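You operate a simulated robot arm through the tools that you are given. There is no shell and no other tool. Be economical: measure what you need, move in short steps, check, and stop when the job is done.

The job below is to be done with a simulated two-armed robot. You get a single attempt, and the scene is never put back.

## Task
Screw the cap back on the cleaner bottle.

It is judged by the outcome, as a careful person would: the job done as asked, and still so three seconds after it is handed in. It fails if anything else is knocked over, pushed out of place, dropped, spilled or broken. A push-on lid holds only when it is set on centred and level and pressed home; a screw cap is set on level and turned clockwise until tight.

## Robot
Two 7-joint arms with two-finger parallel grippers on one trunk, on a base that drives. Base frame: it is fixed to the floor where the robot stands at the start and does not move with it; the origin is under the middle of the robot, x ahead of it, y to its left, z up; the surface under the hand at the start is at about z = 800. Lengths are in mm, angles in degrees, forces in N, time in s.
The left shoulder is at the start at [22, 174, 1500], the right one opposite. With the tool pointing down near the work surface each hand reaches from about 100 to 440 mm from the robot's upright axis, wherever it stands, measured 20 degrees to its own side. Payload 3.6 kg a hand.
The tool frame of a hand sits at the grasp point between the pads (the TCP): z along the fingers, y along the line on which they close. The tips reach 30 mm beyond it. Largest opening 110 mm; finger width 20, thickness 10; the body of the gripper, 48 by 112 mm, starts 55 mm behind the TCP.
Orientation is told as [roll, pitch, yaw] about the base's x, y, z axes, in that order, counted from this pose: with the fingers straight down and closing along the base's y, the tool's x points along the base's -x, its y along +y and its z along -z.

## Interface
- The arms move only by the tool play_rows. It takes "left_moves", "right_moves" or both (then of equal length, played together; a hand with none holds still); each is a list of rows, each an object of numbers (a shift or turn left out is 0, a gripper value left out holds the last): "dx", "dy", "dz": the shift along the tool's x, y, z in m; "wx", "wy", "wz": the turn, a rotation vector about the tool's x, y, z in degrees. In form: [{"dx": .., "dy": .., "dz": .., "wx": .., "wy": .., "wz": ..}, ...]. A call has 1 to 12 rows; each row is the pose to reach, as a shift and turn from the pose commanded when the call began, along the tool's axes at that moment. "left_claw" and "right_claw" are, for a hand that has rows, the finger opening in m, from 0 to 0.11, set as the call begins (left out, the last holds). Each row takes 0.2 s and may step no farther than 50 mm and 8.6 degrees from the row before; otherwise, or with a gripper value out of range, the whole call is refused. Where a pose cannot be reached the arm comes as near as it can. A force on the tool above 40 N (or 10 N above the force at the start of the call, whichever is more), or a blocked arm, ends the call early, and 0.2 s more pass. Each finger travels about 153 mm/s and halts on what it meets, pressing with about 40 N; the grip force reading is that of the motor and also rises with nothing between the fingers. The clock runs only during rows and for 0.2 s after the last one: add rows that repeat a pose to give the fingers time. The reply holds the time, the measured pose of the TCP, the force on the tool along the base axes, the opening and the grip force, in the units named above and with some noise, with the torque about the TCP (base axes, N m) and any sound that the robot's microphone picked up.
- Cameras (640 x 400 px; columns grow to the right, rows downward): "scene" is now at [71.6, -12.5, 1633.4]; the picture's right is [-0.19, -0.98, 0.00], its down [-0.88, 0.17, -0.44] and it looks along [0.43, -0.08, -0.90] (base axes); focal length 272 px, centre (320, 200). "left" rides on the left gripper at [72, -17, -103] in its tool frame; the picture's right is [0.23, 0.97, 0.00], its down [-0.76, 0.18, -0.62] and it looks along [-0.61, 0.14, 0.78] (tool axes); focal length 222 px, centre (320, 200). "right" rides on the right gripper at [72, 17, -103] in its tool frame; the picture's right is [-0.23, 0.97, 0.00], its down [-0.76, -0.18, -0.62] and it looks along [-0.61, -0.14, 0.78] (tool axes); focal length 222 px, centre (320, 200). There is no depth. A picture from a camera that has moved, and an enlarged one, comes with that camera's place and axes in the base frame and with its lens.
- grab_frame(camera): a new picture of that camera. It takes no simulated time.
- move_column(by): slides the trunk up (or, below 0, down) by that many mm; the arms and the scene camera ride with it, the base frame stays. It gives what a move gives, with no picture.
- steer(legs): drives the robot by 1 to 6 legs, each [ahead, left, turn to the left] in mm, mm and degrees, along the robot's own axes; the way and the turn of a leg run together, so that a leg with both is an arc; at most 1500 mm and 180 degrees a leg. The arms and the cameras ride along, it lands a little off, and it stops where it bumps. It gives what a move gives.
- turn_head(pan, tilt): turns the head with the scene camera to pan (to the left, within 86 degrees either way) and tilt (down, from -29 to 69), counted from straight ahead of the robot. It gives what a move gives.
- enlarge(camera, box): a new picture of the part [left, top, right, bottom] of that camera's present view, enlarged. It takes no simulated time.
- hand_in(): hands the job in; it is judged then, once.

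Work in short steps. Places have to be worked out from the pictures, the camera data and where the tool is seen: move nearer, look again, correct. Check each grasp and each placing, and mend what went wrong. You have 120 turns and 88 pictures in all, those below and enlarged ones among them. Open the grippers and draw the arms clear of the work before you hand the job in, unless the task says otherwise; then end with one line.

The tools are called by a JSON object that holds its "method" and its "body". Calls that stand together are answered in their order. play_rows: Moves the arms, as the interface text tells. Its arguments: {"type":"object","properties":{"left_moves":{"type":"array","items":{"type":"object","properties":{"dx":{"type":"number"},"dy":{"type":"number"},"dz":{"type":"number"},"wx":{"type":"number"},"wy":{"type":"number"},"wz":{"type":"number"}}}},"left_claw":{"type":"number"},"right_moves":{"type":"array","items":{"type":"object","properties":{"dx":{"type":"number"},"dy":{"type":"number"},"dz":{"type":"number"},"wx":{"type":"number"},"wy":{"type":"number"},"wz":{"type":"number"}}}},"right_claw":{"type":"number"}},"required":[]} The other tools are called the same way: move_column (by) slides the trunk up or down; steer (legs) drives the base; turn_head (pan, tilt) turns the head that bears the scene camera; grab_frame (camera) takes a picture; enlarge (camera, box) takes an enlarged picture of a part of a camera's view; hand_in () hands the job in.

At the start:

```text
time: 0.0
left_ee_pos: [280.8, 142.7, 1075.7]
left_tcp_rot: [18.8, 0.2, -1.4]
left_force: [0.0, -0.2, -0.7]
left_wrist_torque: [0.0, 0.0, 0.03]
left_opening: 110.0
left_finger_force: 0.0
right_ee_pos: [321.4, -354.0, 1147.2]
right_tcp_rot: [-14.0, -0.4, -1.7]
right_force: [0.1, 0.8, -0.5]
right_wrist_torque: [0.0, 0.01, 0.0]
right_opening: 110.2
right_finger_force: 0.1
trunk travel left (down, up): [-614.0, 149.0]
robot x, y, heading: [0.5, 2.8, 0.1]
head pan, tilt: [-10.7, 64.0]
```

scene: 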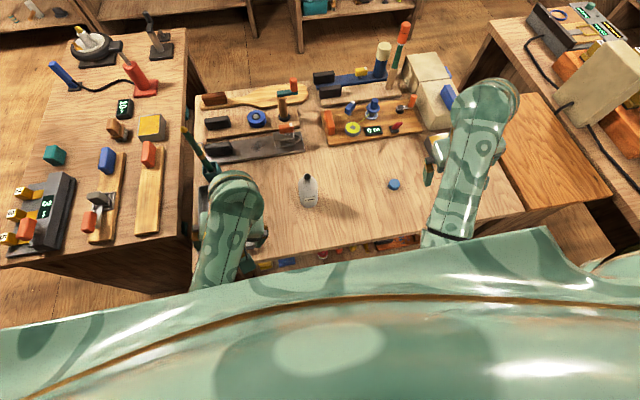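
right: 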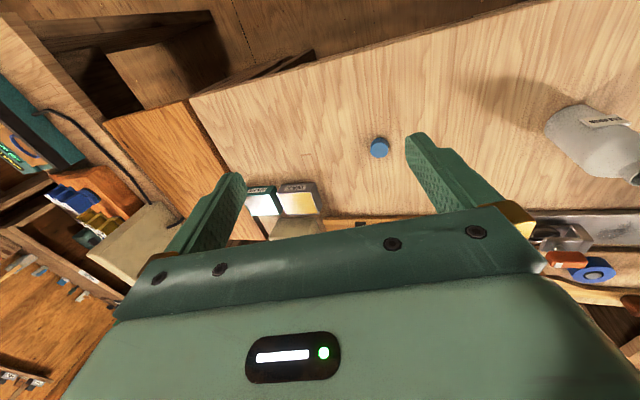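
left: 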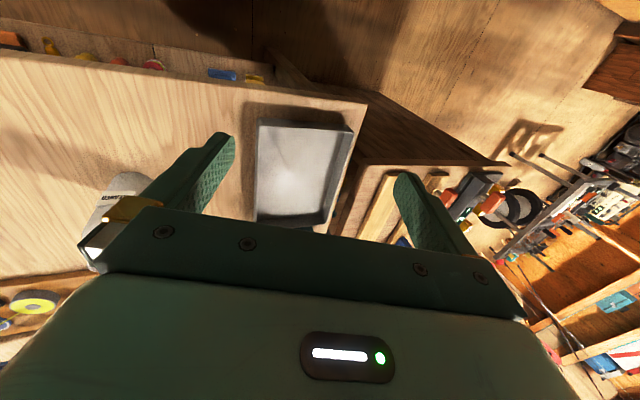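

I see the bottle near the middle of the bench and a blue cap to its right. I enlarge the scene to measure both.

{"method": "enlarge", "body": {"camera": "scene", "box": [270, 150, 430, 250]}}

{"method": "enlarge", "body": {"camera": "right", "box": [340, 80, 640, 268]}}

```text
4.00 times, centred on (350, 200) of scene
camera zoom: at [71.6, -12.5, 1633.4], right [-0.19, -0.98, 0.0], down [-0.88, 0.17, -0.44], along [0.43, -0.08, -0.9], focal length 1087 px, centre (200, 200)
```

zoom: 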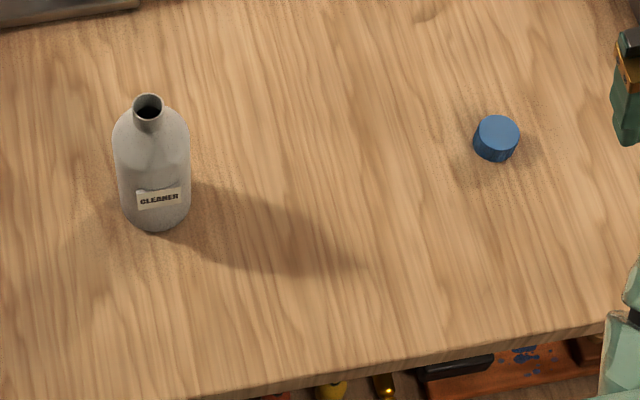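

```text
2.13 times, centred on (490, 174) of right
camera zoom: at [249.3, -310.7, 1241.8], right [0.26, 0.94, -0.24], down [0.76, -0.04, 0.65], along [0.6, -0.35, -0.72], focal length 473 px, centre (-42, 255)
```

zoom: 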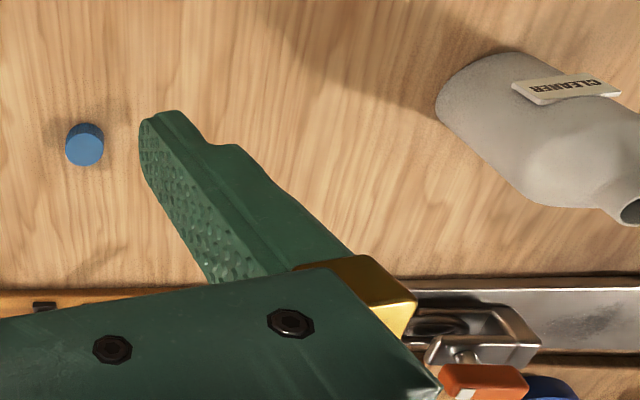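

Triangulating from two cameras gives the cap at about (473, -348), with a diameter of about 38 and top at about z 820. The bottle is at about (467, -49) with its neck top near z 977. Lowering the trunk extends the reach, so I raise the left hand a bit and then slide down.

{"method": "play_rows", "body": {"left_moves": [{"dz": -0.04}, {"dz": -0.08}, {"dz": -0.12}]}}

{"method": "move_column", "body": {"by": -200}}

{"method": "turn_head", "body": {"pan": -10, "tilt": 55}}

{"method": "grab_frame", "body": {"camera": "scene"}}

{"method": "grab_frame", "body": {"camera": "left"}}

```text
time: 0.5
left_ee_pos: [285.5, 225.9, 1108.7]
left_tcp_rot: [34.3, -0.2, -2.7]
left_force: [0.0, -0.1, -0.4]
left_wrist_torque: [0.02, 0.04, 0.0]
left_opening: 110.0
left_finger_force: 0.1
left hand out of reach, approached as far as the arm can: row 2
right_ee_pos: [322.9, -356.0, 1147.6]
right_tcp_rot: [-14.6, -0.6, -1.8]
right_force: [-0.2, 0.5, 0.0]
right_wrist_torque: [-0.04, -0.02, -0.01]
right_opening: 110.0
right_finger_force: 0.1
trunk travel left (down, up): [-614.0, 149.0]
robot x, y, heading: [2.4, -1.9, -0.0]
head pan, tilt: [-10.7, 64.0]
stopped in row 2 (left hand): the arm was blocked; the commanded pose is now the measured one
```

```text
time: 1.5
left_ee_pos: [293.5, 282.1, 1041.8]
left_tcp_rot: [43.2, -0.3, -4.1]
left_force: [0.4, -0.1, 0.5]
left_wrist_torque: [0.03, 0.0, -0.03]
left_opening: 109.9
left_finger_force: 0.0
right_ee_pos: [320.4, -406.8, 1093.2]
right_tcp_rot: [-21.9, -0.6, -2.9]
right_force: [0.0, 0.4, -0.3]
right_wrist_torque: [0.0, 0.02, 0.01]
right_opening: 110.1
right_finger_force: 0.0
trunk travel left (down, up): [-543.0, 220.0]
robot x, y, heading: [4.2, 1.9, -0.0]
head pan, tilt: [-10.7, 64.0]
stopped: the arm was blocked; the commanded pose is now the measured one
```

```text
time: 2.2
left_ee_pos: [292.2, 281.0, 1043.1]
left_tcp_rot: [43.2, -0.4, -4.1]
left_force: [-0.2, -1.2, 0.3]
left_wrist_torque: [-0.02, -0.01, 0.0]
left_opening: 109.9
left_finger_force: 0.0
right_ee_pos: [318.7, -407.7, 1093.5]
right_tcp_rot: [-21.8, -0.5, -2.9]
right_force: [-0.2, 0.6, 0.5]
right_wrist_torque: [-0.02, -0.02, 0.03]
right_opening: 109.9
right_finger_force: 0.1
trunk travel left (down, up): [-543.0, 220.0]
robot x, y, heading: [1.4, -2.2, 0.0]
head pan, tilt: [-10.0, 55.0]
```

```text
82 pictures are left
camera scene: at [86.5, -13.7, 1573.1], right [-0.17, -0.98, 0.0], down [-0.81, 0.14, -0.57], along [0.56, -0.1, -0.82], focal length 272 px, centre (320, 200)
```

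scene: 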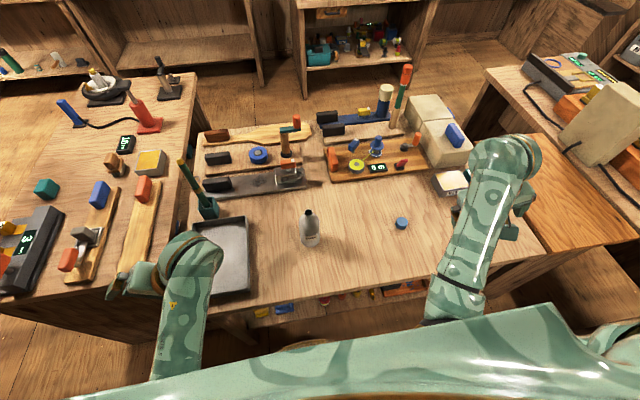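

```text
81 pictures are left
camera left: at [213.5, 203.1, 1105.2], right [-0.18, 0.72, 0.67], down [0.73, -0.35, 0.58], along [0.65, 0.59, -0.47], focal length 222 px, centre (320, 200)
```

left: 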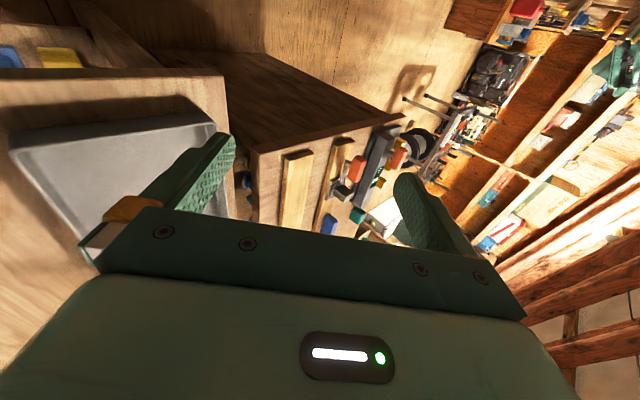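

The arms were near their folded limit, so both hands swung outward. I extend both forward over the bench, still high, and make them vertical again.

{"method": "play_rows", "body": {"right_moves": [{"dx": -0.022, "dy": 0.015, "dz": 0.011, "wx": -3.6}, {"dx": -0.044, "dy": 0.03, "dz": 0.022, "wx": -7.2}, {"dx": -0.066, "dy": 0.045, "dz": 0.032, "wx": -10.8}, {"dx": -0.088, "dy": 0.06, "dz": 0.043, "wx": -14.5}, {"dx": -0.11, "dy": 0.075, "dz": 0.054, "wx": -18}, {"dx": -0.131, "dy": 0.09, "dz": 0.064, "wx": -21.8, "wz": -2.5}], "left_moves": [{"dx": -0.013, "dy": -0.017, "dz": -0.006, "wx": -7.2}, {"dx": -0.026, "dy": -0.034, "dz": -0.013, "wx": -14.4}, {"dx": -0.04, "dy": -0.05, "dz": -0.02, "wx": -21.6}, {"dx": -0.053, "dy": -0.067, "dz": -0.026, "wx": -28.8}, {"dx": -0.066, "dy": -0.084, "dz": -0.032, "wx": -36}, {"dx": -0.08, "dy": -0.1, "dz": -0.039, "wx": -43, "wz": -3}]}}

```text
time: 3.0
left_ee_pos: [322.3, 297.6, 1025.5]
left_tcp_rot: [73.1, 1.0, -4.4]
left_force: [-0.1, -0.3, 0.0]
left_wrist_torque: [-0.01, 0.01, 0.02]
left_opening: 109.8
left_finger_force: 0.1
right_ee_pos: [382.9, -399.1, 1056.0]
right_tcp_rot: [-13.8, -0.5, -3.6]
right_force: [1.6, 0.5, 0.1]
right_wrist_torque: [0.0, 0.0, 0.01]
right_opening: 110.2
right_finger_force: 0.1
trunk travel left (down, up): [-543.0, 220.0]
robot x, y, heading: [0.9, -1.8, 0.1]
head pan, tilt: [-10.0, 55.0]
stopped in row 4 (left hand): the arm was blocked; the commanded pose is now the measured one
```

I used the wrong sign for the left roll: a positive wx reduces it. I correct the left hand and finish moving the right hand.

{"method": "play_rows", "body": {"right_moves": [{"dx": -0.007, "dy": 0.007, "dz": 0.005, "wx": -1.5}, {"dx": -0.015, "dy": 0.014, "dz": 0.01, "wx": -3}, {"dx": -0.022, "dy": 0.021, "dz": 0.014, "wx": -4.6}, {"dx": -0.03, "dy": 0.028, "dz": 0.019, "wx": -6}, {"dx": -0.037, "dy": 0.035, "dz": 0.024, "wx": -7.6}, {"dx": -0.045, "dy": 0.042, "dz": 0.028, "wx": -9}, {"dx": -0.052, "dy": 0.049, "dz": 0.033, "wx": -10.6}, {"dx": -0.06, "dy": 0.056, "dz": 0.037, "wx": -12.2}, {"dx": -0.067, "dy": 0.063, "dz": 0.042, "wx": -13.8, "wz": -2.5}], "left_moves": [{"dx": -0.005, "dy": -0.005, "dz": -0.012, "wx": 8.2}, {"dx": -0.01, "dy": -0.011, "dz": -0.024, "wx": 16.4}, {"dx": -0.016, "dy": -0.016, "dz": -0.036, "wx": 24.6}, {"dx": -0.021, "dy": -0.022, "dz": -0.048, "wx": 32.8}, {"dx": -0.027, "dy": -0.027, "dz": -0.06, "wx": 41}, {"dx": -0.032, "dy": -0.033, "dz": -0.072, "wx": 49.2}, {"dx": -0.037, "dy": -0.038, "dz": -0.084, "wx": 57.4}, {"dx": -0.043, "dy": -0.043, "dz": -0.096, "wx": 65.4}, {"dx": -0.048, "dy": -0.049, "dz": -0.108, "wx": 73}]}}

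{"method": "grab_frame", "body": {"camera": "scene"}}

```text
time: 3.7
left_ee_pos: [327.6, 340.9, 1030.5]
left_tcp_rot: [66.8, 2.5, -5.3]
left_force: [-0.6, 0.7, 0.3]
left_wrist_torque: [-0.01, 0.01, -0.01]
left_opening: 109.9
left_finger_force: 0.0
right_ee_pos: [398.4, -389.9, 1043.0]
right_tcp_rot: [-10.8, -0.5, -3.5]
right_force: [-0.9, 0.2, -1.3]
right_wrist_torque: [-0.03, 0.0, 0.0]
right_opening: 109.9
right_finger_force: 0.2
trunk travel left (down, up): [-543.0, 220.0]
robot x, y, heading: [-1.5, -0.6, -0.1]
head pan, tilt: [-10.0, 55.0]
stopped in row 3 (left hand): the arm was blocked; the commanded pose is now the measured one
```

```text
80 pictures are left
camera scene: at [86.9, -13.3, 1573.1], right [-0.17, -0.98, 0.0], down [-0.81, 0.14, -0.57], along [0.56, -0.1, -0.82], focal length 272 px, centre (320, 200)
```

scene: 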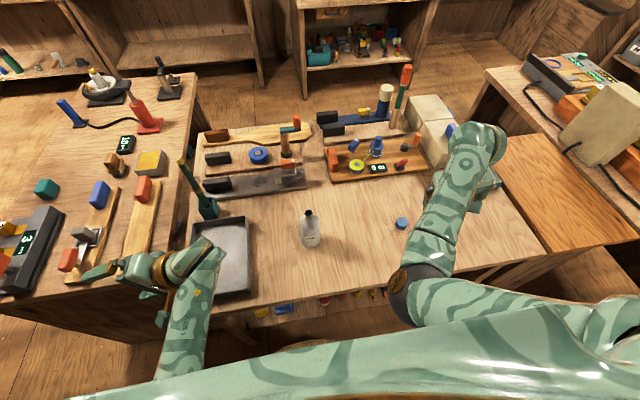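

The left arm keeps getting blocked, probably by a joint limit or its folded posture. I try a plain forward extension for it alone.

{"method": "play_rows", "body": {"left_moves": [{"dx": -0.03}, {"dx": -0.06}, {"dx": -0.09}]}}

```text
time: 4.7
left_ee_pos: [414.7, 367.3, 1034.5]
left_tcp_rot: [70.8, 3.1, -4.3]
left_force: [0.2, -0.1, 0.2]
left_wrist_torque: [-0.02, -0.03, 0.02]
left_opening: 109.8
left_finger_force: 0.0
right_ee_pos: [397.1, -389.8, 1042.6]
right_tcp_rot: [-10.8, -0.7, -3.5]
right_force: [0.4, -0.3, 0.3]
right_wrist_torque: [-0.02, -0.03, -0.01]
right_opening: 110.0
right_finger_force: 0.0
trunk travel left (down, up): [-543.0, 220.0]
robot x, y, heading: [-1.2, 0.7, 0.1]
head pan, tilt: [-10.0, 55.0]
stopped in row 3 (left hand): the arm was blocked; the commanded pose is now the measured one
```

It moved forward freely this time. Next I rotate it slowly in place, then more.

{"method": "play_rows", "body": {"left_moves": [{"wx": 4}, {"wx": 8}, {"wx": 12}, {"wx": 16}, {"wx": 20}, {"wx": 24}, {"wx": 28}, {"wx": 32}]}}

{"method": "grab_frame", "body": {"camera": "scene"}}

```text
time: 6.5
left_ee_pos: [409.1, 432.7, 1055.4]
left_tcp_rot: [46.7, 3.4, -1.5]
left_force: [-0.3, 0.4, 0.2]
left_wrist_torque: [-0.02, 0.02, -0.02]
left_opening: 110.0
left_finger_force: 0.0
right_ee_pos: [397.6, -389.6, 1041.3]
right_tcp_rot: [-10.7, -0.5, -3.5]
right_force: [1.6, 0.1, -1.0]
right_wrist_torque: [0.02, -0.01, 0.01]
right_opening: 109.9
right_finger_force: 0.1
trunk travel left (down, up): [-543.0, 220.0]
robot x, y, heading: [-0.7, 1.1, 0.1]
head pan, tilt: [-10.0, 55.0]
stopped in row 8 (left hand): the arm was blocked; the commanded pose is now the measured one
```

```text
79 pictures are left
camera scene: at [87.0, -13.4, 1573.1], right [-0.17, -0.98, 0.0], down [-0.81, 0.14, -0.57], along [0.56, -0.1, -0.82], focal length 272 px, centre (320, 200)
```

scene: 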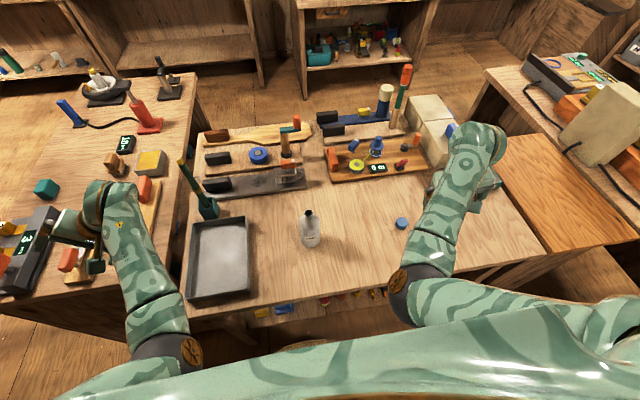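

The left arm is now in an extended posture. I bring the hand back inward while making it vertical.

{"method": "play_rows", "body": {"left_moves": [{"dy": -0.011, "dz": -0.012, "wx": 4.6}, {"dy": -0.022, "dz": -0.023, "wx": 9.2}, {"dy": -0.033, "dz": -0.035, "wx": 13.8}, {"dy": -0.044, "dz": -0.046, "wx": 18.4}, {"dy": -0.055, "dz": -0.058, "wx": 23}, {"dy": -0.066, "dz": -0.07, "wx": 27.6}, {"dy": -0.077, "dz": -0.081, "wx": 32.2}, {"dy": -0.088, "dz": -0.093, "wx": 36.8}, {"dy": -0.099, "dz": -0.105, "wx": 41.4}, {"dy": -0.11, "dz": -0.116, "wx": 46}]}}

```text
time: 7.4
left_ee_pos: [398.8, 450.7, 1079.5]
left_tcp_rot: [39.0, 3.4, 2.1]
left_force: [0.2, 0.7, -0.6]
left_wrist_torque: [-0.01, -0.01, 0.01]
left_opening: 110.1
left_finger_force: 0.0
right_ee_pos: [398.2, -390.2, 1041.6]
right_tcp_rot: [-10.8, -0.5, -3.5]
right_force: [0.1, -0.2, 0.4]
right_wrist_torque: [-0.01, 0.01, -0.03]
right_opening: 109.8
right_finger_force: 0.0
trunk travel left (down, up): [-543.0, 220.0]
robot x, y, heading: [1.4, 2.5, -0.1]
head pan, tilt: [-10.0, 55.0]
stopped in row 4 (left hand): the arm was blocked; the commanded pose is now the measured one
```

The roll seems to be fighting a limit, so I try a pure inward translation without rotation.

{"method": "play_rows", "body": {"left_moves": [{"dy": -0.02, "dz": -0.016}, {"dy": -0.04, "dz": -0.032}, {"dy": -0.06, "dz": -0.048}, {"dy": -0.08, "dz": -0.064}]}}

{"method": "grab_frame", "body": {"camera": "scene"}}

```text
time: 8.2
left_ee_pos: [397.0, 457.8, 1111.4]
left_tcp_rot: [46.3, 1.3, 6.6]
left_force: [-0.4, 0.1, 0.1]
left_wrist_torque: [0.01, 0.01, 0.0]
left_opening: 110.0
left_finger_force: 0.0
right_ee_pos: [396.4, -390.1, 1040.6]
right_tcp_rot: [-10.8, -0.5, -3.5]
right_force: [-0.6, 0.0, -0.3]
right_wrist_torque: [-0.02, 0.01, 0.01]
right_opening: 110.2
right_finger_force: 0.1
trunk travel left (down, up): [-543.0, 220.0]
robot x, y, heading: [-3.8, -1.6, 0.1]
head pan, tilt: [-10.0, 55.0]
stopped in row 3 (left hand): the arm was blocked; the commanded pose is now the measured one
```

```text
78 pictures are left
camera scene: at [87.3, -14.0, 1573.1], right [-0.17, -0.98, 0.0], down [-0.81, 0.14, -0.57], along [0.56, -0.1, -0.82], focal length 272 px, centre (320, 200)
```

scene: 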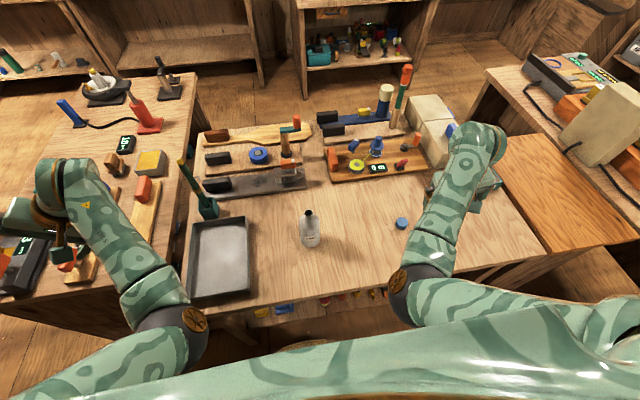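

The hand drifts up and outward when asked to go inward, which suggests a limit on the folding side. I try moving down and forward to extend it.

{"method": "play_rows", "body": {"left_moves": [{"dx": -0.015, "dy": -0.01, "dz": 0.01}, {"dx": -0.03, "dy": -0.02, "dz": 0.02}, {"dx": -0.045, "dy": -0.03, "dz": 0.03}, {"dx": -0.06, "dy": -0.04, "dz": 0.04}]}}

```text
time: 9.2
left_ee_pos: [456.3, 462.1, 1051.6]
left_tcp_rot: [45.8, 1.4, 6.5]
left_force: [-0.4, -0.2, 0.6]
left_wrist_torque: [-0.04, 0.03, -0.02]
left_opening: 110.3
left_finger_force: 0.0
right_ee_pos: [398.3, -389.2, 1042.4]
right_tcp_rot: [-10.8, -0.5, -3.5]
right_force: [-0.6, 1.2, -0.6]
right_wrist_torque: [0.04, 0.02, 0.02]
right_opening: 110.1
right_finger_force: 0.1
trunk travel left (down, up): [-543.0, 220.0]
robot x, y, heading: [-1.6, -3.1, 0.0]
head pan, tilt: [-10.0, 55.0]
```

That worked exactly. Now an inward translation from this more extended posture.

{"method": "play_rows", "body": {"left_moves": [{"dy": -0.014, "dz": -0.0145}, {"dy": -0.028, "dz": -0.029}, {"dy": -0.042, "dz": -0.0435}, {"dy": -0.056, "dz": -0.058}]}}

```text
time: 10.2
left_ee_pos: [464.2, 399.0, 1057.2]
left_tcp_rot: [47.6, 1.1, 7.4]
left_force: [0.5, 0.4, -0.5]
left_wrist_torque: [0.02, 0.02, -0.01]
left_opening: 110.0
left_finger_force: 0.0
right_ee_pos: [398.5, -389.2, 1041.7]
right_tcp_rot: [-10.8, -0.4, -3.5]
right_force: [0.7, 0.5, -0.1]
right_wrist_torque: [-0.02, 0.0, -0.02]
right_opening: 110.0
right_finger_force: 0.1
trunk travel left (down, up): [-543.0, 220.0]
robot x, y, heading: [-3.6, 0.7, 0.0]
head pan, tilt: [-10.0, 55.0]
```

Nearly clean. I continue forward while reducing the roll.

{"method": "play_rows", "body": {"left_moves": [{"dx": -0.01, "dy": -0.005, "wx": 5}, {"dx": -0.02, "dy": -0.01, "wx": 10}, {"dx": -0.03, "dy": -0.015, "wx": 15}, {"dx": -0.04, "dy": -0.02, "wx": 20}, {"dx": -0.05, "dy": -0.025, "wx": 25}, {"dx": -0.06, "dy": -0.03, "wx": 30}]}}

{"method": "grab_frame", "body": {"camera": "scene"}}

```text
time: 11.6
left_ee_pos: [525.4, 368.9, 1030.0]
left_tcp_rot: [15.8, 1.4, 6.5]
left_force: [0.6, -0.9, 0.6]
left_wrist_torque: [-0.03, 0.02, 0.02]
left_opening: 109.7
left_finger_force: 0.1
right_ee_pos: [398.4, -388.1, 1040.9]
right_tcp_rot: [-10.8, -0.5, -3.5]
right_force: [-0.2, -0.4, -0.5]
right_wrist_torque: [0.01, -0.02, 0.01]
right_opening: 109.9
right_finger_force: 0.1
trunk travel left (down, up): [-543.0, 220.0]
robot x, y, heading: [-0.5, 1.4, -0.1]
head pan, tilt: [-10.0, 55.0]
```

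```text
77 pictures are left
camera scene: at [87.4, -13.0, 1573.1], right [-0.17, -0.98, 0.0], down [-0.81, 0.14, -0.57], along [0.56, -0.1, -0.82], focal length 272 px, centre (320, 200)
```

scene: 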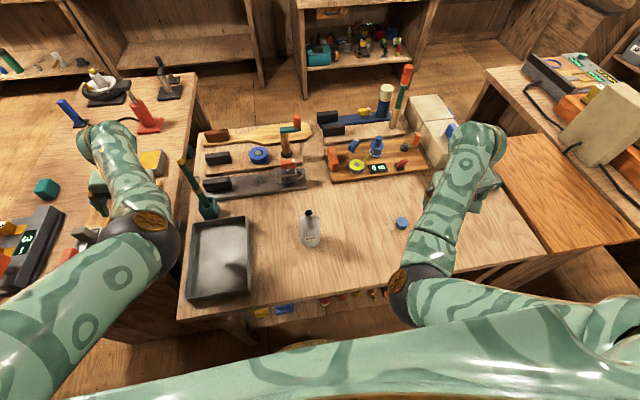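

The left arm is now free with plenty of reach. I move the right hand to about 100 mm above the cap, vertical.

{"method": "play_rows", "body": {"right_moves": [{"dx": -0.0145, "dy": 0.013, "dz": 0.022, "wx": -2.2, "wz": -0.7}, {"dx": -0.029, "dy": 0.026, "dz": 0.044, "wx": -4.3, "wz": -1.4}, {"dx": -0.0435, "dy": 0.04, "dz": 0.066, "wx": -6.5, "wz": -2.1}, {"dx": -0.058, "dy": 0.053, "dz": 0.088, "wx": -8.6, "wz": -2.8}, {"dx": -0.0725, "dy": 0.066, "dz": 0.1105, "wx": -10.8, "wz": -3.5}, {"dx": -0.0725, "dy": 0.066, "dz": 0.1105, "wx": -10.8, "wz": -3.5}]}}

{"method": "grab_frame", "body": {"camera": "right"}}

```text
time: 12.9
left_ee_pos: [524.4, 369.1, 1029.6]
left_tcp_rot: [15.8, 1.4, 6.5]
left_force: [-0.2, 0.2, 0.1]
left_wrist_torque: [-0.01, 0.01, -0.03]
left_opening: 109.9
left_finger_force: 0.0
right_ee_pos: [474.7, -351.9, 922.7]
right_tcp_rot: [0.0, -0.2, -0.1]
right_force: [0.1, 0.6, 0.5]
right_wrist_torque: [0.02, -0.01, 0.01]
right_opening: 109.9
right_finger_force: 0.1
trunk travel left (down, up): [-543.0, 220.0]
robot x, y, heading: [3.1, 2.0, -0.2]
head pan, tilt: [-10.0, 55.0]
```

```text
76 pictures are left
camera right: at [400.1, -335.2, 1024.7], right [0.23, 0.97, 0.0], down [0.76, -0.18, 0.63], along [0.61, -0.14, -0.78], focal length 222 px, centre (320, 200)
```

right: 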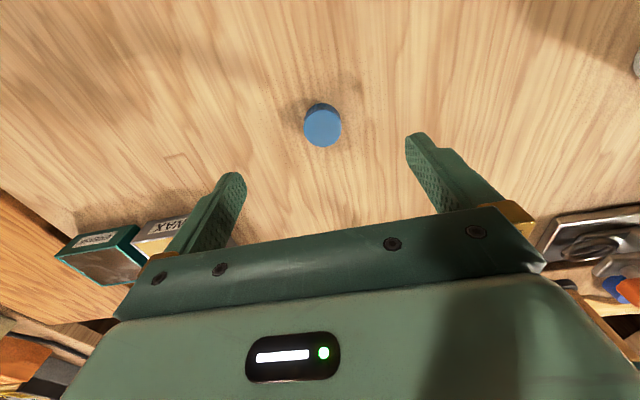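

The cap is at about (476, -349.5). I descend to just above it, partly closing to 70 mm, and check centring.

{"method": "play_rows", "body": {"right_moves": [{"dx": -0.001, "dy": 0.0024, "dz": 0.025}, {"dx": -0.001, "dy": 0.0024, "dz": 0.05}, {"dx": -0.001, "dy": 0.0024, "dz": 0.072}, {"dx": -0.001, "dy": 0.0024, "dz": 0.072}], "right_claw": 0.07}}

{"method": "grab_frame", "body": {"camera": "right"}}

```text
time: 13.9
left_ee_pos: [524.2, 369.8, 1028.9]
left_tcp_rot: [15.9, 1.4, 6.6]
left_force: [0.1, 0.5, -0.1]
left_wrist_torque: [0.0, 0.0, -0.02]
left_opening: 110.1
left_finger_force: 0.1
right_ee_pos: [476.6, -350.0, 851.3]
right_tcp_rot: [-0.2, -0.2, -0.1]
right_force: [-0.2, -0.7, 0.2]
right_wrist_torque: [-0.02, -0.01, 0.03]
right_opening: 70.0
right_finger_force: 0.0
trunk travel left (down, up): [-543.0, 220.0]
robot x, y, heading: [2.0, 1.3, 0.2]
head pan, tilt: [-10.0, 55.0]
```

```text
75 pictures are left
camera right: at [401.0, -333.1, 954.0], right [0.23, 0.97, 0.0], down [0.76, -0.18, 0.63], along [0.61, -0.14, -0.78], focal length 222 px, centre (320, 200)
```

right: 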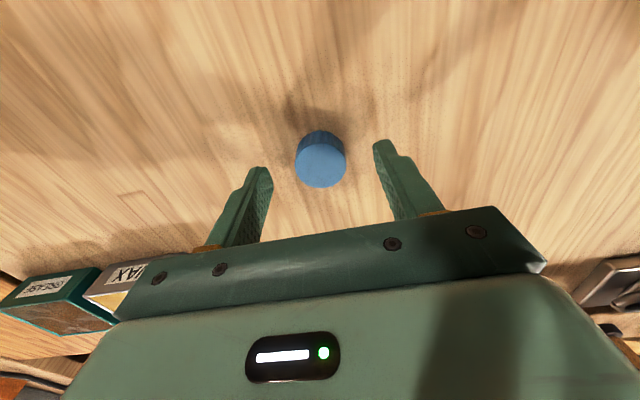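

The cap is centred between the fingers within about 2 mm. I lower to TCP z of about 834, then close.

{"method": "play_rows", "body": {"right_moves": [{"dy": 0.001, "dz": 0.009}, {"dy": 0.001, "dz": 0.0165}, {"dy": 0.001, "dz": 0.0165}]}}

{"method": "play_rows", "body": {"right_moves": [{}, {}, {}], "right_claw": 0.02}}

{"method": "grab_frame", "body": {"camera": "right"}}

```text
time: 14.8
left_ee_pos: [526.0, 368.1, 1029.3]
left_tcp_rot: [16.1, 1.5, 6.5]
left_force: [1.2, -0.2, -0.2]
left_wrist_torque: [-0.04, 0.0, 0.02]
left_opening: 110.0
left_finger_force: 0.1
right_ee_pos: [462.7, -351.6, 840.5]
right_tcp_rot: [0.0, -0.2, 0.0]
right_force: [0.4, -0.1, 0.3]
right_wrist_torque: [0.03, 0.03, 0.01]
right_opening: 70.0
right_finger_force: 0.0
right hand out of reach, approached as far as the arm can: row 1, 2, 3
trunk travel left (down, up): [-543.0, 220.0]
robot x, y, heading: [0.4, 0.8, -0.3]
head pan, tilt: [-10.0, 55.0]
```

```text
time: 15.6
left_ee_pos: [524.5, 367.7, 1030.8]
left_tcp_rot: [15.9, 1.4, 6.5]
left_force: [0.0, 0.5, 0.3]
left_wrist_torque: [-0.02, 0.04, 0.0]
left_opening: 109.8
left_finger_force: 0.1
right_ee_pos: [462.5, -351.1, 840.9]
right_tcp_rot: [0.0, -0.2, 0.0]
right_force: [-0.6, -0.3, 0.7]
right_wrist_torque: [0.01, 0.01, 0.01]
right_opening: 29.7
right_finger_force: 40.0
trunk travel left (down, up): [-543.0, 220.0]
robot x, y, heading: [1.8, 1.5, 0.1]
head pan, tilt: [-10.0, 55.0]
```

```text
74 pictures are left
camera right: at [389.2, -335.4, 943.4], right [0.23, 0.97, 0.0], down [0.76, -0.18, 0.63], along [0.61, -0.14, -0.78], focal length 222 px, centre (320, 200)
```

right: 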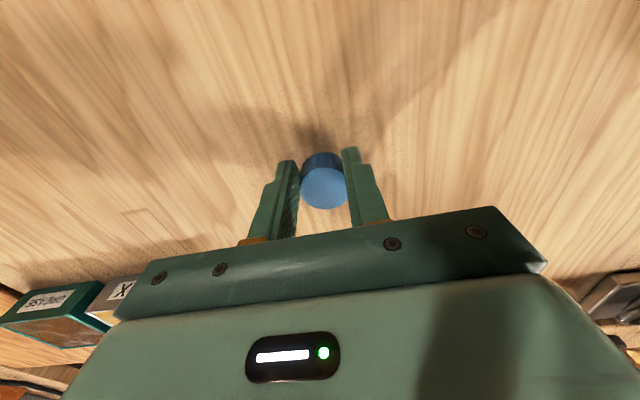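

The target was just out of reach, so the grip is off-centre. I open, lift both hands, and lower the trunk further for reach.

{"method": "play_rows", "body": {"right_moves": [{}, {}, {"dz": -0.03}, {"dz": -0.07}, {"dz": -0.11}, {"dz": -0.13}], "left_moves": [{}, {}, {"dz": -0.02}, {"dz": -0.04}, {"dz": -0.06}, {"dz": -0.06}], "right_claw": 0.07}}

{"method": "move_column", "body": {"by": -100}}

{"method": "grab_frame", "body": {"camera": "right"}}

{"method": "grab_frame", "body": {"camera": "scene"}}

```text
time: 16.9
left_ee_pos: [529.1, 352.7, 1087.4]
left_tcp_rot: [15.9, 1.4, 6.6]
left_force: [0.2, -0.6, 0.5]
left_wrist_torque: [0.03, 0.0, 0.01]
left_opening: 109.9
left_finger_force: 0.1
right_ee_pos: [462.7, -351.9, 971.9]
right_tcp_rot: [0.0, -0.1, 0.0]
right_force: [0.4, -0.1, 0.0]
right_wrist_torque: [0.0, -0.02, -0.02]
right_opening: 69.9
right_finger_force: 0.2
trunk travel left (down, up): [-543.0, 220.0]
robot x, y, heading: [-1.0, -3.8, -0.2]
head pan, tilt: [-10.0, 55.0]
```

```text
time: 18.3
left_ee_pos: [529.6, 352.2, 988.1]
left_tcp_rot: [16.0, 1.3, 6.5]
left_force: [0.0, 0.3, -0.1]
left_wrist_torque: [0.0, -0.01, -0.01]
left_opening: 110.1
left_finger_force: 0.0
right_ee_pos: [462.1, -352.3, 868.9]
right_tcp_rot: [-0.1, -0.1, 0.0]
right_force: [-0.1, 0.1, -0.8]
right_wrist_torque: [0.0, -0.02, 0.01]
right_opening: 70.1
right_finger_force: 0.0
trunk travel left (down, up): [-443.0, 320.0]
robot x, y, heading: [2.8, 2.4, -0.3]
head pan, tilt: [-10.0, 55.0]
```

```text
73 pictures are left
camera right: at [387.8, -335.3, 972.9], right [0.23, 0.97, 0.0], down [0.76, -0.18, 0.63], along [0.61, -0.14, -0.78], focal length 222 px, centre (320, 200)
```

right: 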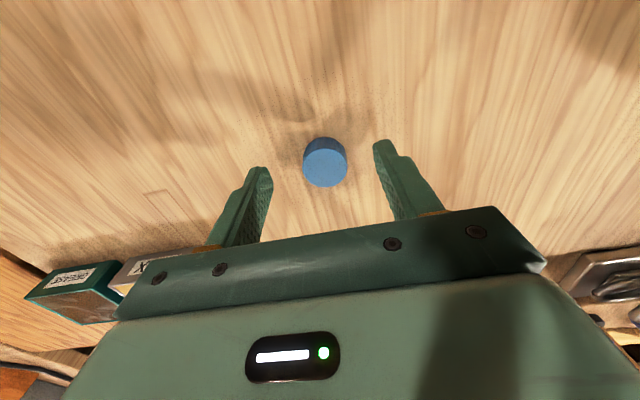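

```text
72 pictures are left
camera scene: at [102.3, -13.4, 1472.7], right [-0.17, -0.98, 0.0], down [-0.81, 0.14, -0.57], along [0.56, -0.1, -0.82], focal length 272 px, centre (320, 200)
```

scene: 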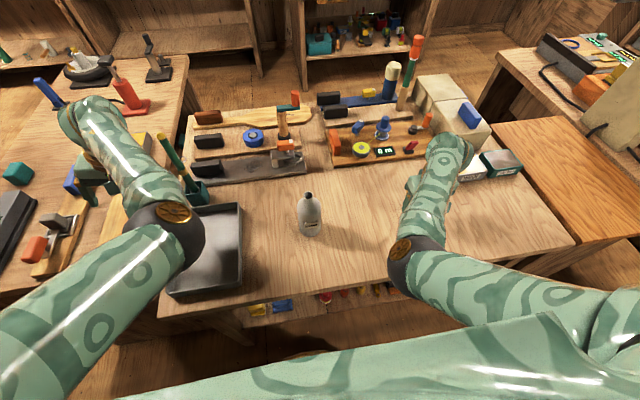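

The cap is now at about (478, -352). I move forward 15 mm, descend to z of about 834, and then close.

{"method": "play_rows", "body": {"right_moves": [{"dx": -0.0155}, {"dx": -0.0155, "dz": 0.015}, {"dx": -0.0155, "dz": 0.034}, {"dx": -0.0155, "dz": 0.034}]}}

{"method": "grab_frame", "body": {"camera": "right"}}

```text
time: 19.3
left_ee_pos: [528.3, 353.2, 986.8]
left_tcp_rot: [15.9, 1.4, 6.4]
left_force: [0.3, -0.2, -0.9]
left_wrist_torque: [-0.03, 0.01, 0.03]
left_opening: 110.0
left_finger_force: 0.0
right_ee_pos: [475.2, -351.7, 835.4]
right_tcp_rot: [0.0, -0.2, -0.1]
right_force: [0.9, 0.4, 0.2]
right_wrist_torque: [0.02, -0.02, 0.01]
right_opening: 70.0
right_finger_force: 0.2
trunk travel left (down, up): [-443.0, 320.0]
robot x, y, heading: [-1.3, 2.1, -0.2]
head pan, tilt: [-10.0, 55.0]
```

```text
71 pictures are left
camera right: at [401.7, -335.3, 938.0], right [0.23, 0.97, 0.0], down [0.76, -0.18, 0.63], along [0.61, -0.14, -0.78], focal length 222 px, centre (320, 200)
```

right: 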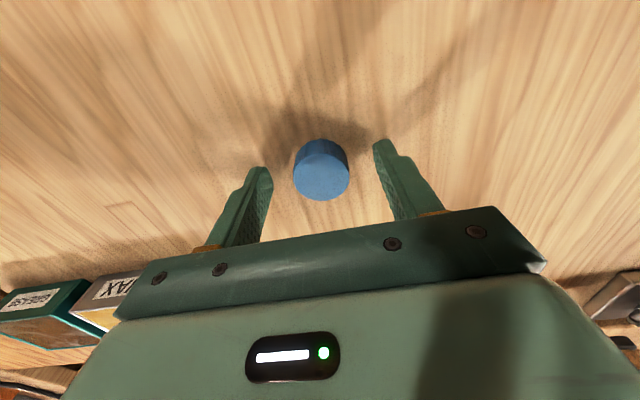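

The cap is within 2 mm of centre. I nudge forward and close.

{"method": "play_rows", "body": {"right_moves": [{"dx": -0.002}, {"dx": -0.002}]}}

{"method": "play_rows", "body": {"right_moves": [{}, {}, {}], "right_claw": 0.015}}

{"method": "play_rows", "body": {"right_moves": [{"dz": -0.04}, {"dz": -0.08}, {"dz": -0.12}, {"dz": -0.15}]}}

{"method": "grab_frame", "body": {"camera": "right"}}

```text
time: 19.9
left_ee_pos: [529.0, 352.4, 986.8]
left_tcp_rot: [15.9, 1.4, 6.5]
left_force: [-0.1, 0.3, -0.3]
left_wrist_torque: [-0.02, -0.02, 0.02]
left_opening: 109.9
left_finger_force: 0.0
right_ee_pos: [478.3, -352.2, 834.5]
right_tcp_rot: [-0.1, -0.1, 0.0]
right_force: [-0.4, 0.1, 0.0]
right_wrist_torque: [-0.01, 0.02, -0.01]
right_opening: 70.1
right_finger_force: 0.0
trunk travel left (down, up): [-443.0, 320.0]
robot x, y, heading: [1.2, 2.0, 0.0]
head pan, tilt: [-10.0, 55.0]
```

```text
time: 20.7
left_ee_pos: [529.0, 352.2, 987.7]
left_tcp_rot: [16.0, 1.4, 6.5]
left_force: [0.0, 1.0, -0.3]
left_wrist_torque: [-0.01, 0.01, 0.0]
left_opening: 109.8
left_finger_force: 0.0
right_ee_pos: [479.4, -352.0, 836.1]
right_tcp_rot: [0.0, -0.2, 0.0]
right_force: [0.8, -0.6, 0.2]
right_wrist_torque: [0.02, 0.01, 0.06]
right_opening: 30.0
right_finger_force: 40.3
trunk travel left (down, up): [-443.0, 320.0]
robot x, y, heading: [-0.9, -0.5, 0.1]
head pan, tilt: [-10.0, 55.0]
```

```text
time: 21.7
left_ee_pos: [529.1, 353.0, 985.9]
left_tcp_rot: [15.9, 1.5, 6.5]
left_force: [-0.3, 0.6, -0.4]
left_wrist_torque: [0.02, 0.01, 0.01]
left_opening: 110.0
left_finger_force: 0.1
right_ee_pos: [478.2, -349.7, 984.6]
right_tcp_rot: [0.0, -0.2, -0.1]
right_force: [-0.3, -0.2, -0.3]
right_wrist_torque: [0.0, 0.0, 0.01]
right_opening: 29.8
right_finger_force: 39.1
trunk travel left (down, up): [-443.0, 320.0]
robot x, y, heading: [1.9, 1.4, -0.1]
head pan, tilt: [-10.0, 55.0]
```

```text
70 pictures are left
camera right: at [404.5, -334.1, 1087.1], right [0.23, 0.97, 0.0], down [0.76, -0.18, 0.62], along [0.61, -0.14, -0.78], focal length 222 px, centre (320, 200)
```

right: 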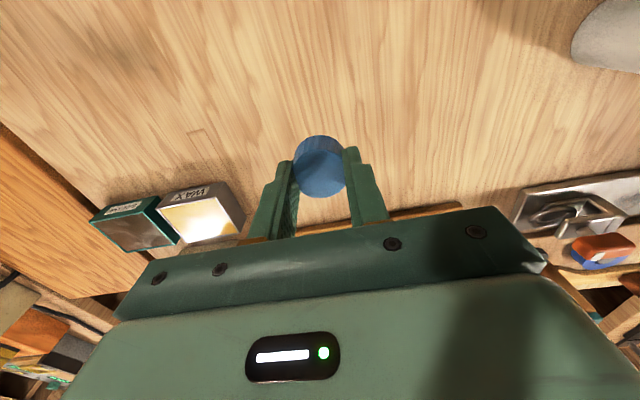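

The cap is held, and the opening of 30 mm is its diameter. The left hand will hold the bottle body from front-left, tilted about 60° from vertical. First step: bring it inward and upright.

{"method": "play_rows", "body": {"left_moves": [{"dx": 0.02, "dy": -0.019, "dz": 0.002, "wx": 3.2, "wz": 1.3}, {"dx": 0.04, "dy": -0.038, "dz": 0.004, "wx": 6.4, "wz": 2.6}, {"dx": 0.06, "dy": -0.057, "dz": 0.006, "wx": 9.6, "wz": 3.9}, {"dx": 0.08, "dy": -0.076, "dz": 0.008, "wx": 12.8, "wz": 5.2}, {"dx": 0.1, "dy": -0.0956, "dz": 0.01, "wx": 16, "wz": 6.5}, {"dx": 0.1, "dy": -0.0956, "dz": 0.01, "wx": 16, "wz": 6.5}]}}

```text
time: 22.9
left_ee_pos: [502.5, 272.8, 1034.8]
left_tcp_rot: [0.9, -8.4, 1.6]
left_force: [0.2, -0.2, 0.1]
left_wrist_torque: [-0.03, -0.04, 0.0]
left_opening: 110.2
left_finger_force: 0.1
right_ee_pos: [477.9, -350.7, 984.2]
right_tcp_rot: [0.0, -0.1, -0.1]
right_force: [0.3, -0.9, 0.0]
right_wrist_torque: [0.01, -0.03, -0.02]
right_opening: 29.7
right_finger_force: 39.9
trunk travel left (down, up): [-443.0, 320.0]
robot x, y, heading: [-1.2, 1.4, 0.0]
head pan, tilt: [-10.0, 55.0]
stopped in row 6 (left hand): the arm was blocked; the commanded pose is now the measured one
```

The left arm is too folded at this trunk height. The bottle neck is high enough that the right hand reaches it from a raised trunk, so I go up 110 mm.

{"method": "move_column", "body": {"by": 110}}

{"method": "play_rows", "body": {"left_moves": [{"dz": 0.03, "wy": 2}, {"dz": 0.06, "wy": 4}, {"dx": 0.02, "dy": -0.02, "dz": 0.09, "wy": 6}, {"dx": 0.05, "dy": -0.04, "dz": 0.12, "wy": 8}, {"dx": 0.08, "dy": -0.06, "dz": 0.14, "wy": 8}, {"dx": 0.1, "dy": -0.08, "dz": 0.15, "wy": 8}]}}

```text
time: 24.3
left_ee_pos: [500.7, 276.4, 1143.8]
left_tcp_rot: [1.4, -8.2, 1.9]
left_force: [0.3, 0.0, 0.2]
left_wrist_torque: [0.0, 0.0, 0.02]
left_opening: 110.1
left_finger_force: 0.1
right_ee_pos: [479.1, -351.1, 1093.3]
right_tcp_rot: [-0.1, -0.1, 0.0]
right_force: [-0.1, 0.0, 0.2]
right_wrist_torque: [0.0, 0.02, -0.02]
right_opening: 29.9
right_finger_force: 40.7
trunk travel left (down, up): [-553.0, 210.0]
robot x, y, heading: [-0.6, 4.0, 0.0]
head pan, tilt: [-10.0, 55.0]
```

```text
time: 25.5
left_ee_pos: [542.7, 239.3, 1109.8]
left_tcp_rot: [1.2, -12.7, 2.7]
left_force: [-0.4, -0.1, -0.1]
left_wrist_torque: [0.0, 0.03, 0.0]
left_opening: 110.0
left_finger_force: 0.0
right_ee_pos: [478.6, -352.3, 1092.2]
right_tcp_rot: [0.0, 0.0, -0.2]
right_force: [0.3, -0.8, 0.1]
right_wrist_torque: [-0.04, -0.02, 0.02]
right_opening: 29.8
right_finger_force: 40.6
trunk travel left (down, up): [-553.0, 210.0]
robot x, y, heading: [1.3, 2.7, -0.1]
head pan, tilt: [-10.0, 55.0]
stopped in row 5 (left hand): the arm was blocked; the commanded pose is now the measured one
```

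Another block in an odd direction. I look at the arm's posture.

{"method": "turn_head", "body": {"pan": 10, "tilt": 50}}

{"method": "grab_frame", "body": {"camera": "scene"}}

```text
time: 26.3
left_ee_pos: [540.3, 239.9, 1110.0]
left_tcp_rot: [1.4, -12.6, 2.7]
left_force: [-0.3, -0.9, 0.9]
left_wrist_torque: [0.04, 0.01, 0.01]
left_opening: 109.9
left_finger_force: 0.0
right_ee_pos: [478.2, -350.9, 1094.0]
right_tcp_rot: [0.0, -0.1, 0.0]
right_force: [0.0, 0.2, -0.5]
right_wrist_torque: [0.0, 0.01, 0.03]
right_opening: 29.9
right_finger_force: 40.0
trunk travel left (down, up): [-553.0, 210.0]
robot x, y, heading: [0.1, -1.6, 0.0]
head pan, tilt: [10.0, 50.0]
```

```text
69 pictures are left
camera scene: at [90.9, 12.3, 1589.6], right [0.17, -0.98, 0.0], down [-0.75, -0.13, -0.64], along [0.63, 0.11, -0.77], focal length 272 px, centre (320, 200)
```

scene: 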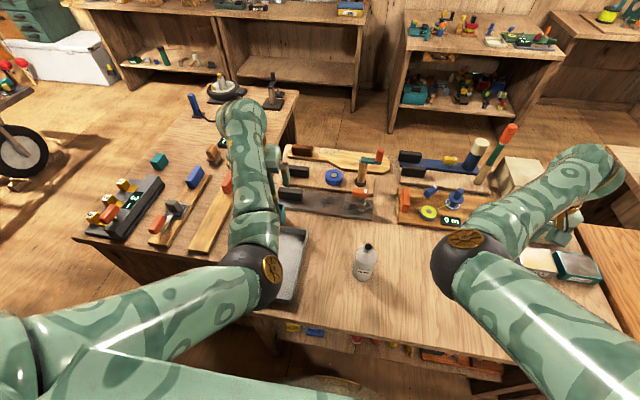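

The elbow sits low and inward, and the wrist is bent about 90°, which is probably its limit. Pitching the tool forward, which I need anyway, should relieve it.

{"method": "play_rows", "body": {"left_moves": [{"wy": -6}, {"wy": -12}, {"wy": -18}, {"wy": -24}, {"wy": -30}, {"wy": -36}, {"wy": -42}, {"wy": -47}]}}

```text
time: 27.1
left_ee_pos: [591.3, 257.5, 1210.4]
left_tcp_rot: [2.2, -39.5, 3.3]
left_force: [-0.4, -0.3, -0.5]
left_wrist_torque: [0.01, 0.01, -0.01]
left_opening: 110.1
left_finger_force: 0.1
right_ee_pos: [479.7, -351.6, 1093.5]
right_tcp_rot: [0.0, 0.0, -0.1]
right_force: [-1.1, -0.5, 0.9]
right_wrist_torque: [-0.01, 0.01, -0.02]
right_opening: 29.7
right_finger_force: 40.1
trunk travel left (down, up): [-553.0, 210.0]
robot x, y, heading: [2.5, 0.0, -0.1]
head pan, tilt: [10.0, 50.0]
stopped in row 3 (left hand): the arm was blocked; the commanded pose is now the measured one
```

The arm folds badly near the chest. I raise the trunk 200 mm so that the left arm works well extended below its shoulder.

{"method": "move_column", "body": {"by": 200}}

{"method": "play_rows", "body": {"left_moves": [{"dx": 0.031, "dz": 0.039}, {"dx": 0.062, "dz": 0.078}, {"dx": 0.093, "dz": 0.117}, {"dx": 0.124, "dz": 0.156}]}}

```text
time: 29.3
left_ee_pos: [591.8, 263.6, 1409.8]
left_tcp_rot: [2.8, -39.4, 3.3]
left_force: [0.1, -0.6, 0.8]
left_wrist_torque: [-0.01, -0.04, 0.01]
left_opening: 110.1
left_finger_force: 0.1
right_ee_pos: [478.1, -351.0, 1294.5]
right_tcp_rot: [0.0, 0.0, 0.0]
right_force: [-0.1, -0.1, -0.1]
right_wrist_torque: [-0.01, 0.01, -0.02]
right_opening: 29.9
right_finger_force: 40.0
trunk travel left (down, up): [-753.0, 10.0]
robot x, y, heading: [-1.0, 0.3, -0.3]
head pan, tilt: [10.0, 50.0]
```

```text
time: 30.3
left_ee_pos: [592.0, 256.2, 1206.0]
left_tcp_rot: [1.6, -38.9, 3.0]
left_force: [0.1, 0.0, -1.0]
left_wrist_torque: [-0.04, -0.05, -0.02]
left_opening: 109.9
left_finger_force: 0.0
right_ee_pos: [479.7, -349.8, 1295.6]
right_tcp_rot: [0.0, -0.1, 0.1]
right_force: [-0.1, 0.2, -0.2]
right_wrist_torque: [0.02, -0.01, 0.01]
right_opening: 29.8
right_finger_force: 39.7
trunk travel left (down, up): [-753.0, 10.0]
robot x, y, heading: [1.0, -0.2, 0.0]
head pan, tilt: [10.0, 50.0]
```

That worked well. I continue back and inward while pitching to 60°.

{"method": "play_rows", "body": {"left_moves": [{"dx": 0.026, "dy": -0.014, "dz": -0.001, "wy": -3}, {"dx": 0.052, "dy": -0.028, "dz": -0.003, "wy": -6}, {"dx": 0.078, "dy": -0.042, "dz": -0.004, "wy": -9}, {"dx": 0.104, "dy": -0.056, "dz": -0.006, "wy": -12}, {"dx": 0.13, "dy": -0.07, "dz": -0.007, "wy": -15}, {"dx": 0.156, "dy": -0.085, "dz": -0.009, "wy": -18}, {"dx": 0.181, "dy": -0.099, "dz": -0.01, "wy": -21}]}}

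{"method": "grab_frame", "body": {"camera": "scene"}}

```text
time: 31.2
left_ee_pos: [608.3, 246.4, 1260.1]
left_tcp_rot: [7.0, -60.0, 0.3]
left_force: [0.0, -0.1, -1.0]
left_wrist_torque: [0.01, 0.0, -0.01]
left_opening: 110.0
left_finger_force: 0.1
right_ee_pos: [478.9, -351.6, 1294.8]
right_tcp_rot: [0.0, -0.3, 0.1]
right_force: [-0.1, 0.0, 0.1]
right_wrist_torque: [-0.02, 0.0, 0.02]
right_opening: 29.8
right_finger_force: 40.0
trunk travel left (down, up): [-753.0, 10.0]
robot x, y, heading: [2.1, 1.2, 0.1]
head pan, tilt: [10.0, 50.0]
stopped in row 4 (left hand): the arm was blocked; the commanded pose is now the measured one
```

```text
68 pictures are left
camera scene: at [84.3, 11.5, 1789.7], right [0.17, -0.98, 0.0], down [-0.75, -0.13, -0.64], along [0.63, 0.11, -0.77], focal length 272 px, centre (320, 200)
```

scene: 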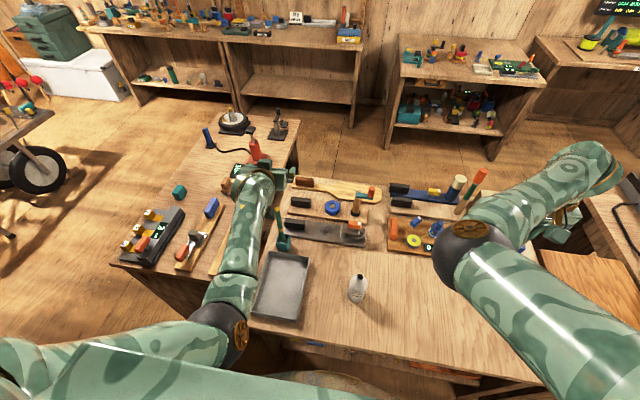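

Retraction is what jams, maybe because the elbow touches the chest. I try moving the hand sideways inward and down at the same extension.

{"method": "play_rows", "body": {"left_moves": [{"dx": 0.02, "dy": -0.015, "dz": 0.0}, {"dx": 0.04, "dy": -0.03, "dz": 0.0}, {"dx": 0.06, "dy": -0.045, "dz": 0.0}, {"dx": 0.08, "dy": -0.06, "dz": 0.0}, {"dx": 0.1, "dy": -0.075, "dz": 0.0}, {"dx": 0.12, "dy": -0.09, "dz": 0.0}]}}

```text
time: 32.3
left_ee_pos: [584.6, 280.8, 1194.7]
left_tcp_rot: [24.9, -60.9, -12.3]
left_force: [0.2, -0.3, 0.6]
left_wrist_torque: [-0.04, 0.01, -0.02]
left_opening: 110.0
left_finger_force: 0.1
right_ee_pos: [479.2, -349.4, 1293.5]
right_tcp_rot: [0.0, -0.2, -0.1]
right_force: [0.3, -0.6, -0.1]
right_wrist_torque: [0.04, -0.01, -0.02]
right_opening: 29.7
right_finger_force: 40.2
trunk travel left (down, up): [-753.0, 10.0]
robot x, y, heading: [-0.2, 4.7, 0.1]
head pan, tilt: [10.0, 50.0]
stopped in row 5 (left hand): the arm was blocked; the commanded pose is now the measured one
```

Inward motion deviates with no force, so this looks like an IK issue. I probe with very small inward steps.

{"method": "play_rows", "body": {"left_moves": [{"dz": -0.004}, {"dz": -0.008}, {"dz": -0.012}, {"dz": -0.016}, {"dz": -0.02}, {"dz": -0.02}]}}

{"method": "play_rows", "body": {"left_moves": [{"dx": 0.01}, {"dx": 0.02}, {"dx": 0.03}, {"dx": 0.04}, {"dx": 0.05}, {"dx": 0.05}]}}

{"method": "grab_frame", "body": {"camera": "scene"}}

```text
time: 33.9
left_ee_pos: [580.5, 300.7, 1223.3]
left_tcp_rot: [29.7, -62.2, -15.5]
left_force: [-0.4, 0.5, 0.9]
left_wrist_torque: [0.04, 0.01, 0.01]
left_opening: 109.9
left_finger_force: 0.0
right_ee_pos: [479.5, -350.0, 1293.4]
right_tcp_rot: [0.0, -0.2, -0.2]
right_force: [-1.0, 0.6, 0.8]
right_wrist_torque: [0.0, 0.0, 0.0]
right_opening: 29.7
right_finger_force: 40.5
trunk travel left (down, up): [-753.0, 10.0]
robot x, y, heading: [0.5, 2.6, -0.0]
head pan, tilt: [10.0, 50.0]
stopped in row 6 (left hand): the arm was blocked; the commanded pose is now the measured one
```

```text
time: 35.3
left_ee_pos: [561.2, 308.2, 1181.8]
left_tcp_rot: [30.3, -62.4, -16.1]
left_force: [0.1, -0.4, 0.2]
left_wrist_torque: [0.0, 0.01, 0.0]
left_opening: 110.0
left_finger_force: 0.0
right_ee_pos: [478.6, -350.4, 1295.0]
right_tcp_rot: [0.0, -0.2, 0.1]
right_force: [0.3, 1.2, 1.0]
right_wrist_torque: [0.02, 0.02, -0.02]
right_opening: 33.0
right_finger_force: 40.4
trunk travel left (down, up): [-753.0, 10.0]
robot x, y, heading: [0.0, 2.5, 0.1]
head pan, tilt: [10.0, 50.0]
```

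```text
67 pictures are left
camera scene: at [84.1, 12.5, 1789.7], right [0.17, -0.98, 0.0], down [-0.75, -0.13, -0.64], along [0.63, 0.11, -0.77], focal length 272 px, centre (320, 200)
```

scene: 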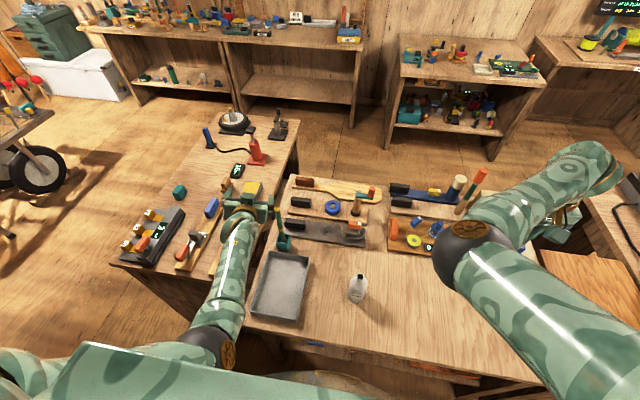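

The right opening changed from 29.7 to 33.0, so I check the cap.

{"method": "grab_frame", "body": {"camera": "right"}}

{"method": "play_rows", "body": {"right_moves": [{}]}}

```text
66 pictures are left
camera right: at [404.8, -334.3, 1396.8], right [0.23, 0.97, 0.0], down [0.76, -0.18, 0.63], along [0.61, -0.14, -0.78], focal length 222 px, centre (320, 200)
```

right: 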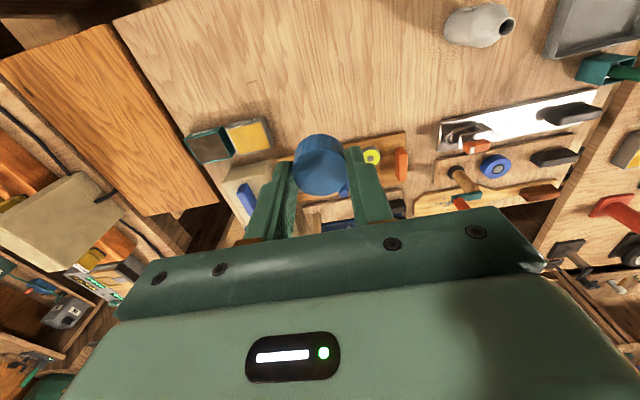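

```text
time: 35.7
left_ee_pos: [560.4, 308.6, 1181.5]
left_tcp_rot: [30.3, -62.4, -16.1]
left_force: [-0.2, -0.5, -0.6]
left_wrist_torque: [-0.02, -0.03, -0.03]
left_opening: 110.0
left_finger_force: 0.0
right_ee_pos: [479.4, -350.9, 1294.4]
right_tcp_rot: [0.0, -0.1, 0.0]
right_force: [-1.3, -0.1, -0.5]
right_wrist_torque: [0.01, -0.03, -0.01]
right_opening: 33.0
right_finger_force: 39.7
trunk travel left (down, up): [-753.0, 10.0]
robot x, y, heading: [1.8, -0.9, -0.1]
head pan, tilt: [10.0, 50.0]
```

{"method": "enlarge", "body": {"camera": "right", "box": [240, 110, 400, 210]}}

```text
4.00 times, centred on (320, 160) of right
camera zoom: at [404.7, -334.2, 1396.8], right [0.23, 0.97, 0.0], down [0.76, -0.18, 0.63], along [0.61, -0.14, -0.78], focal length 888 px, centre (320, 360)
```

zoom: 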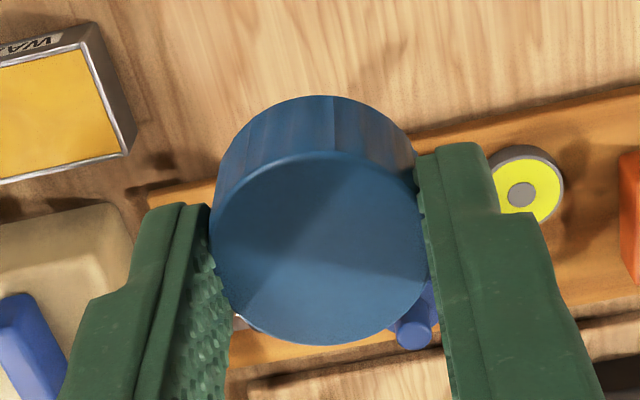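

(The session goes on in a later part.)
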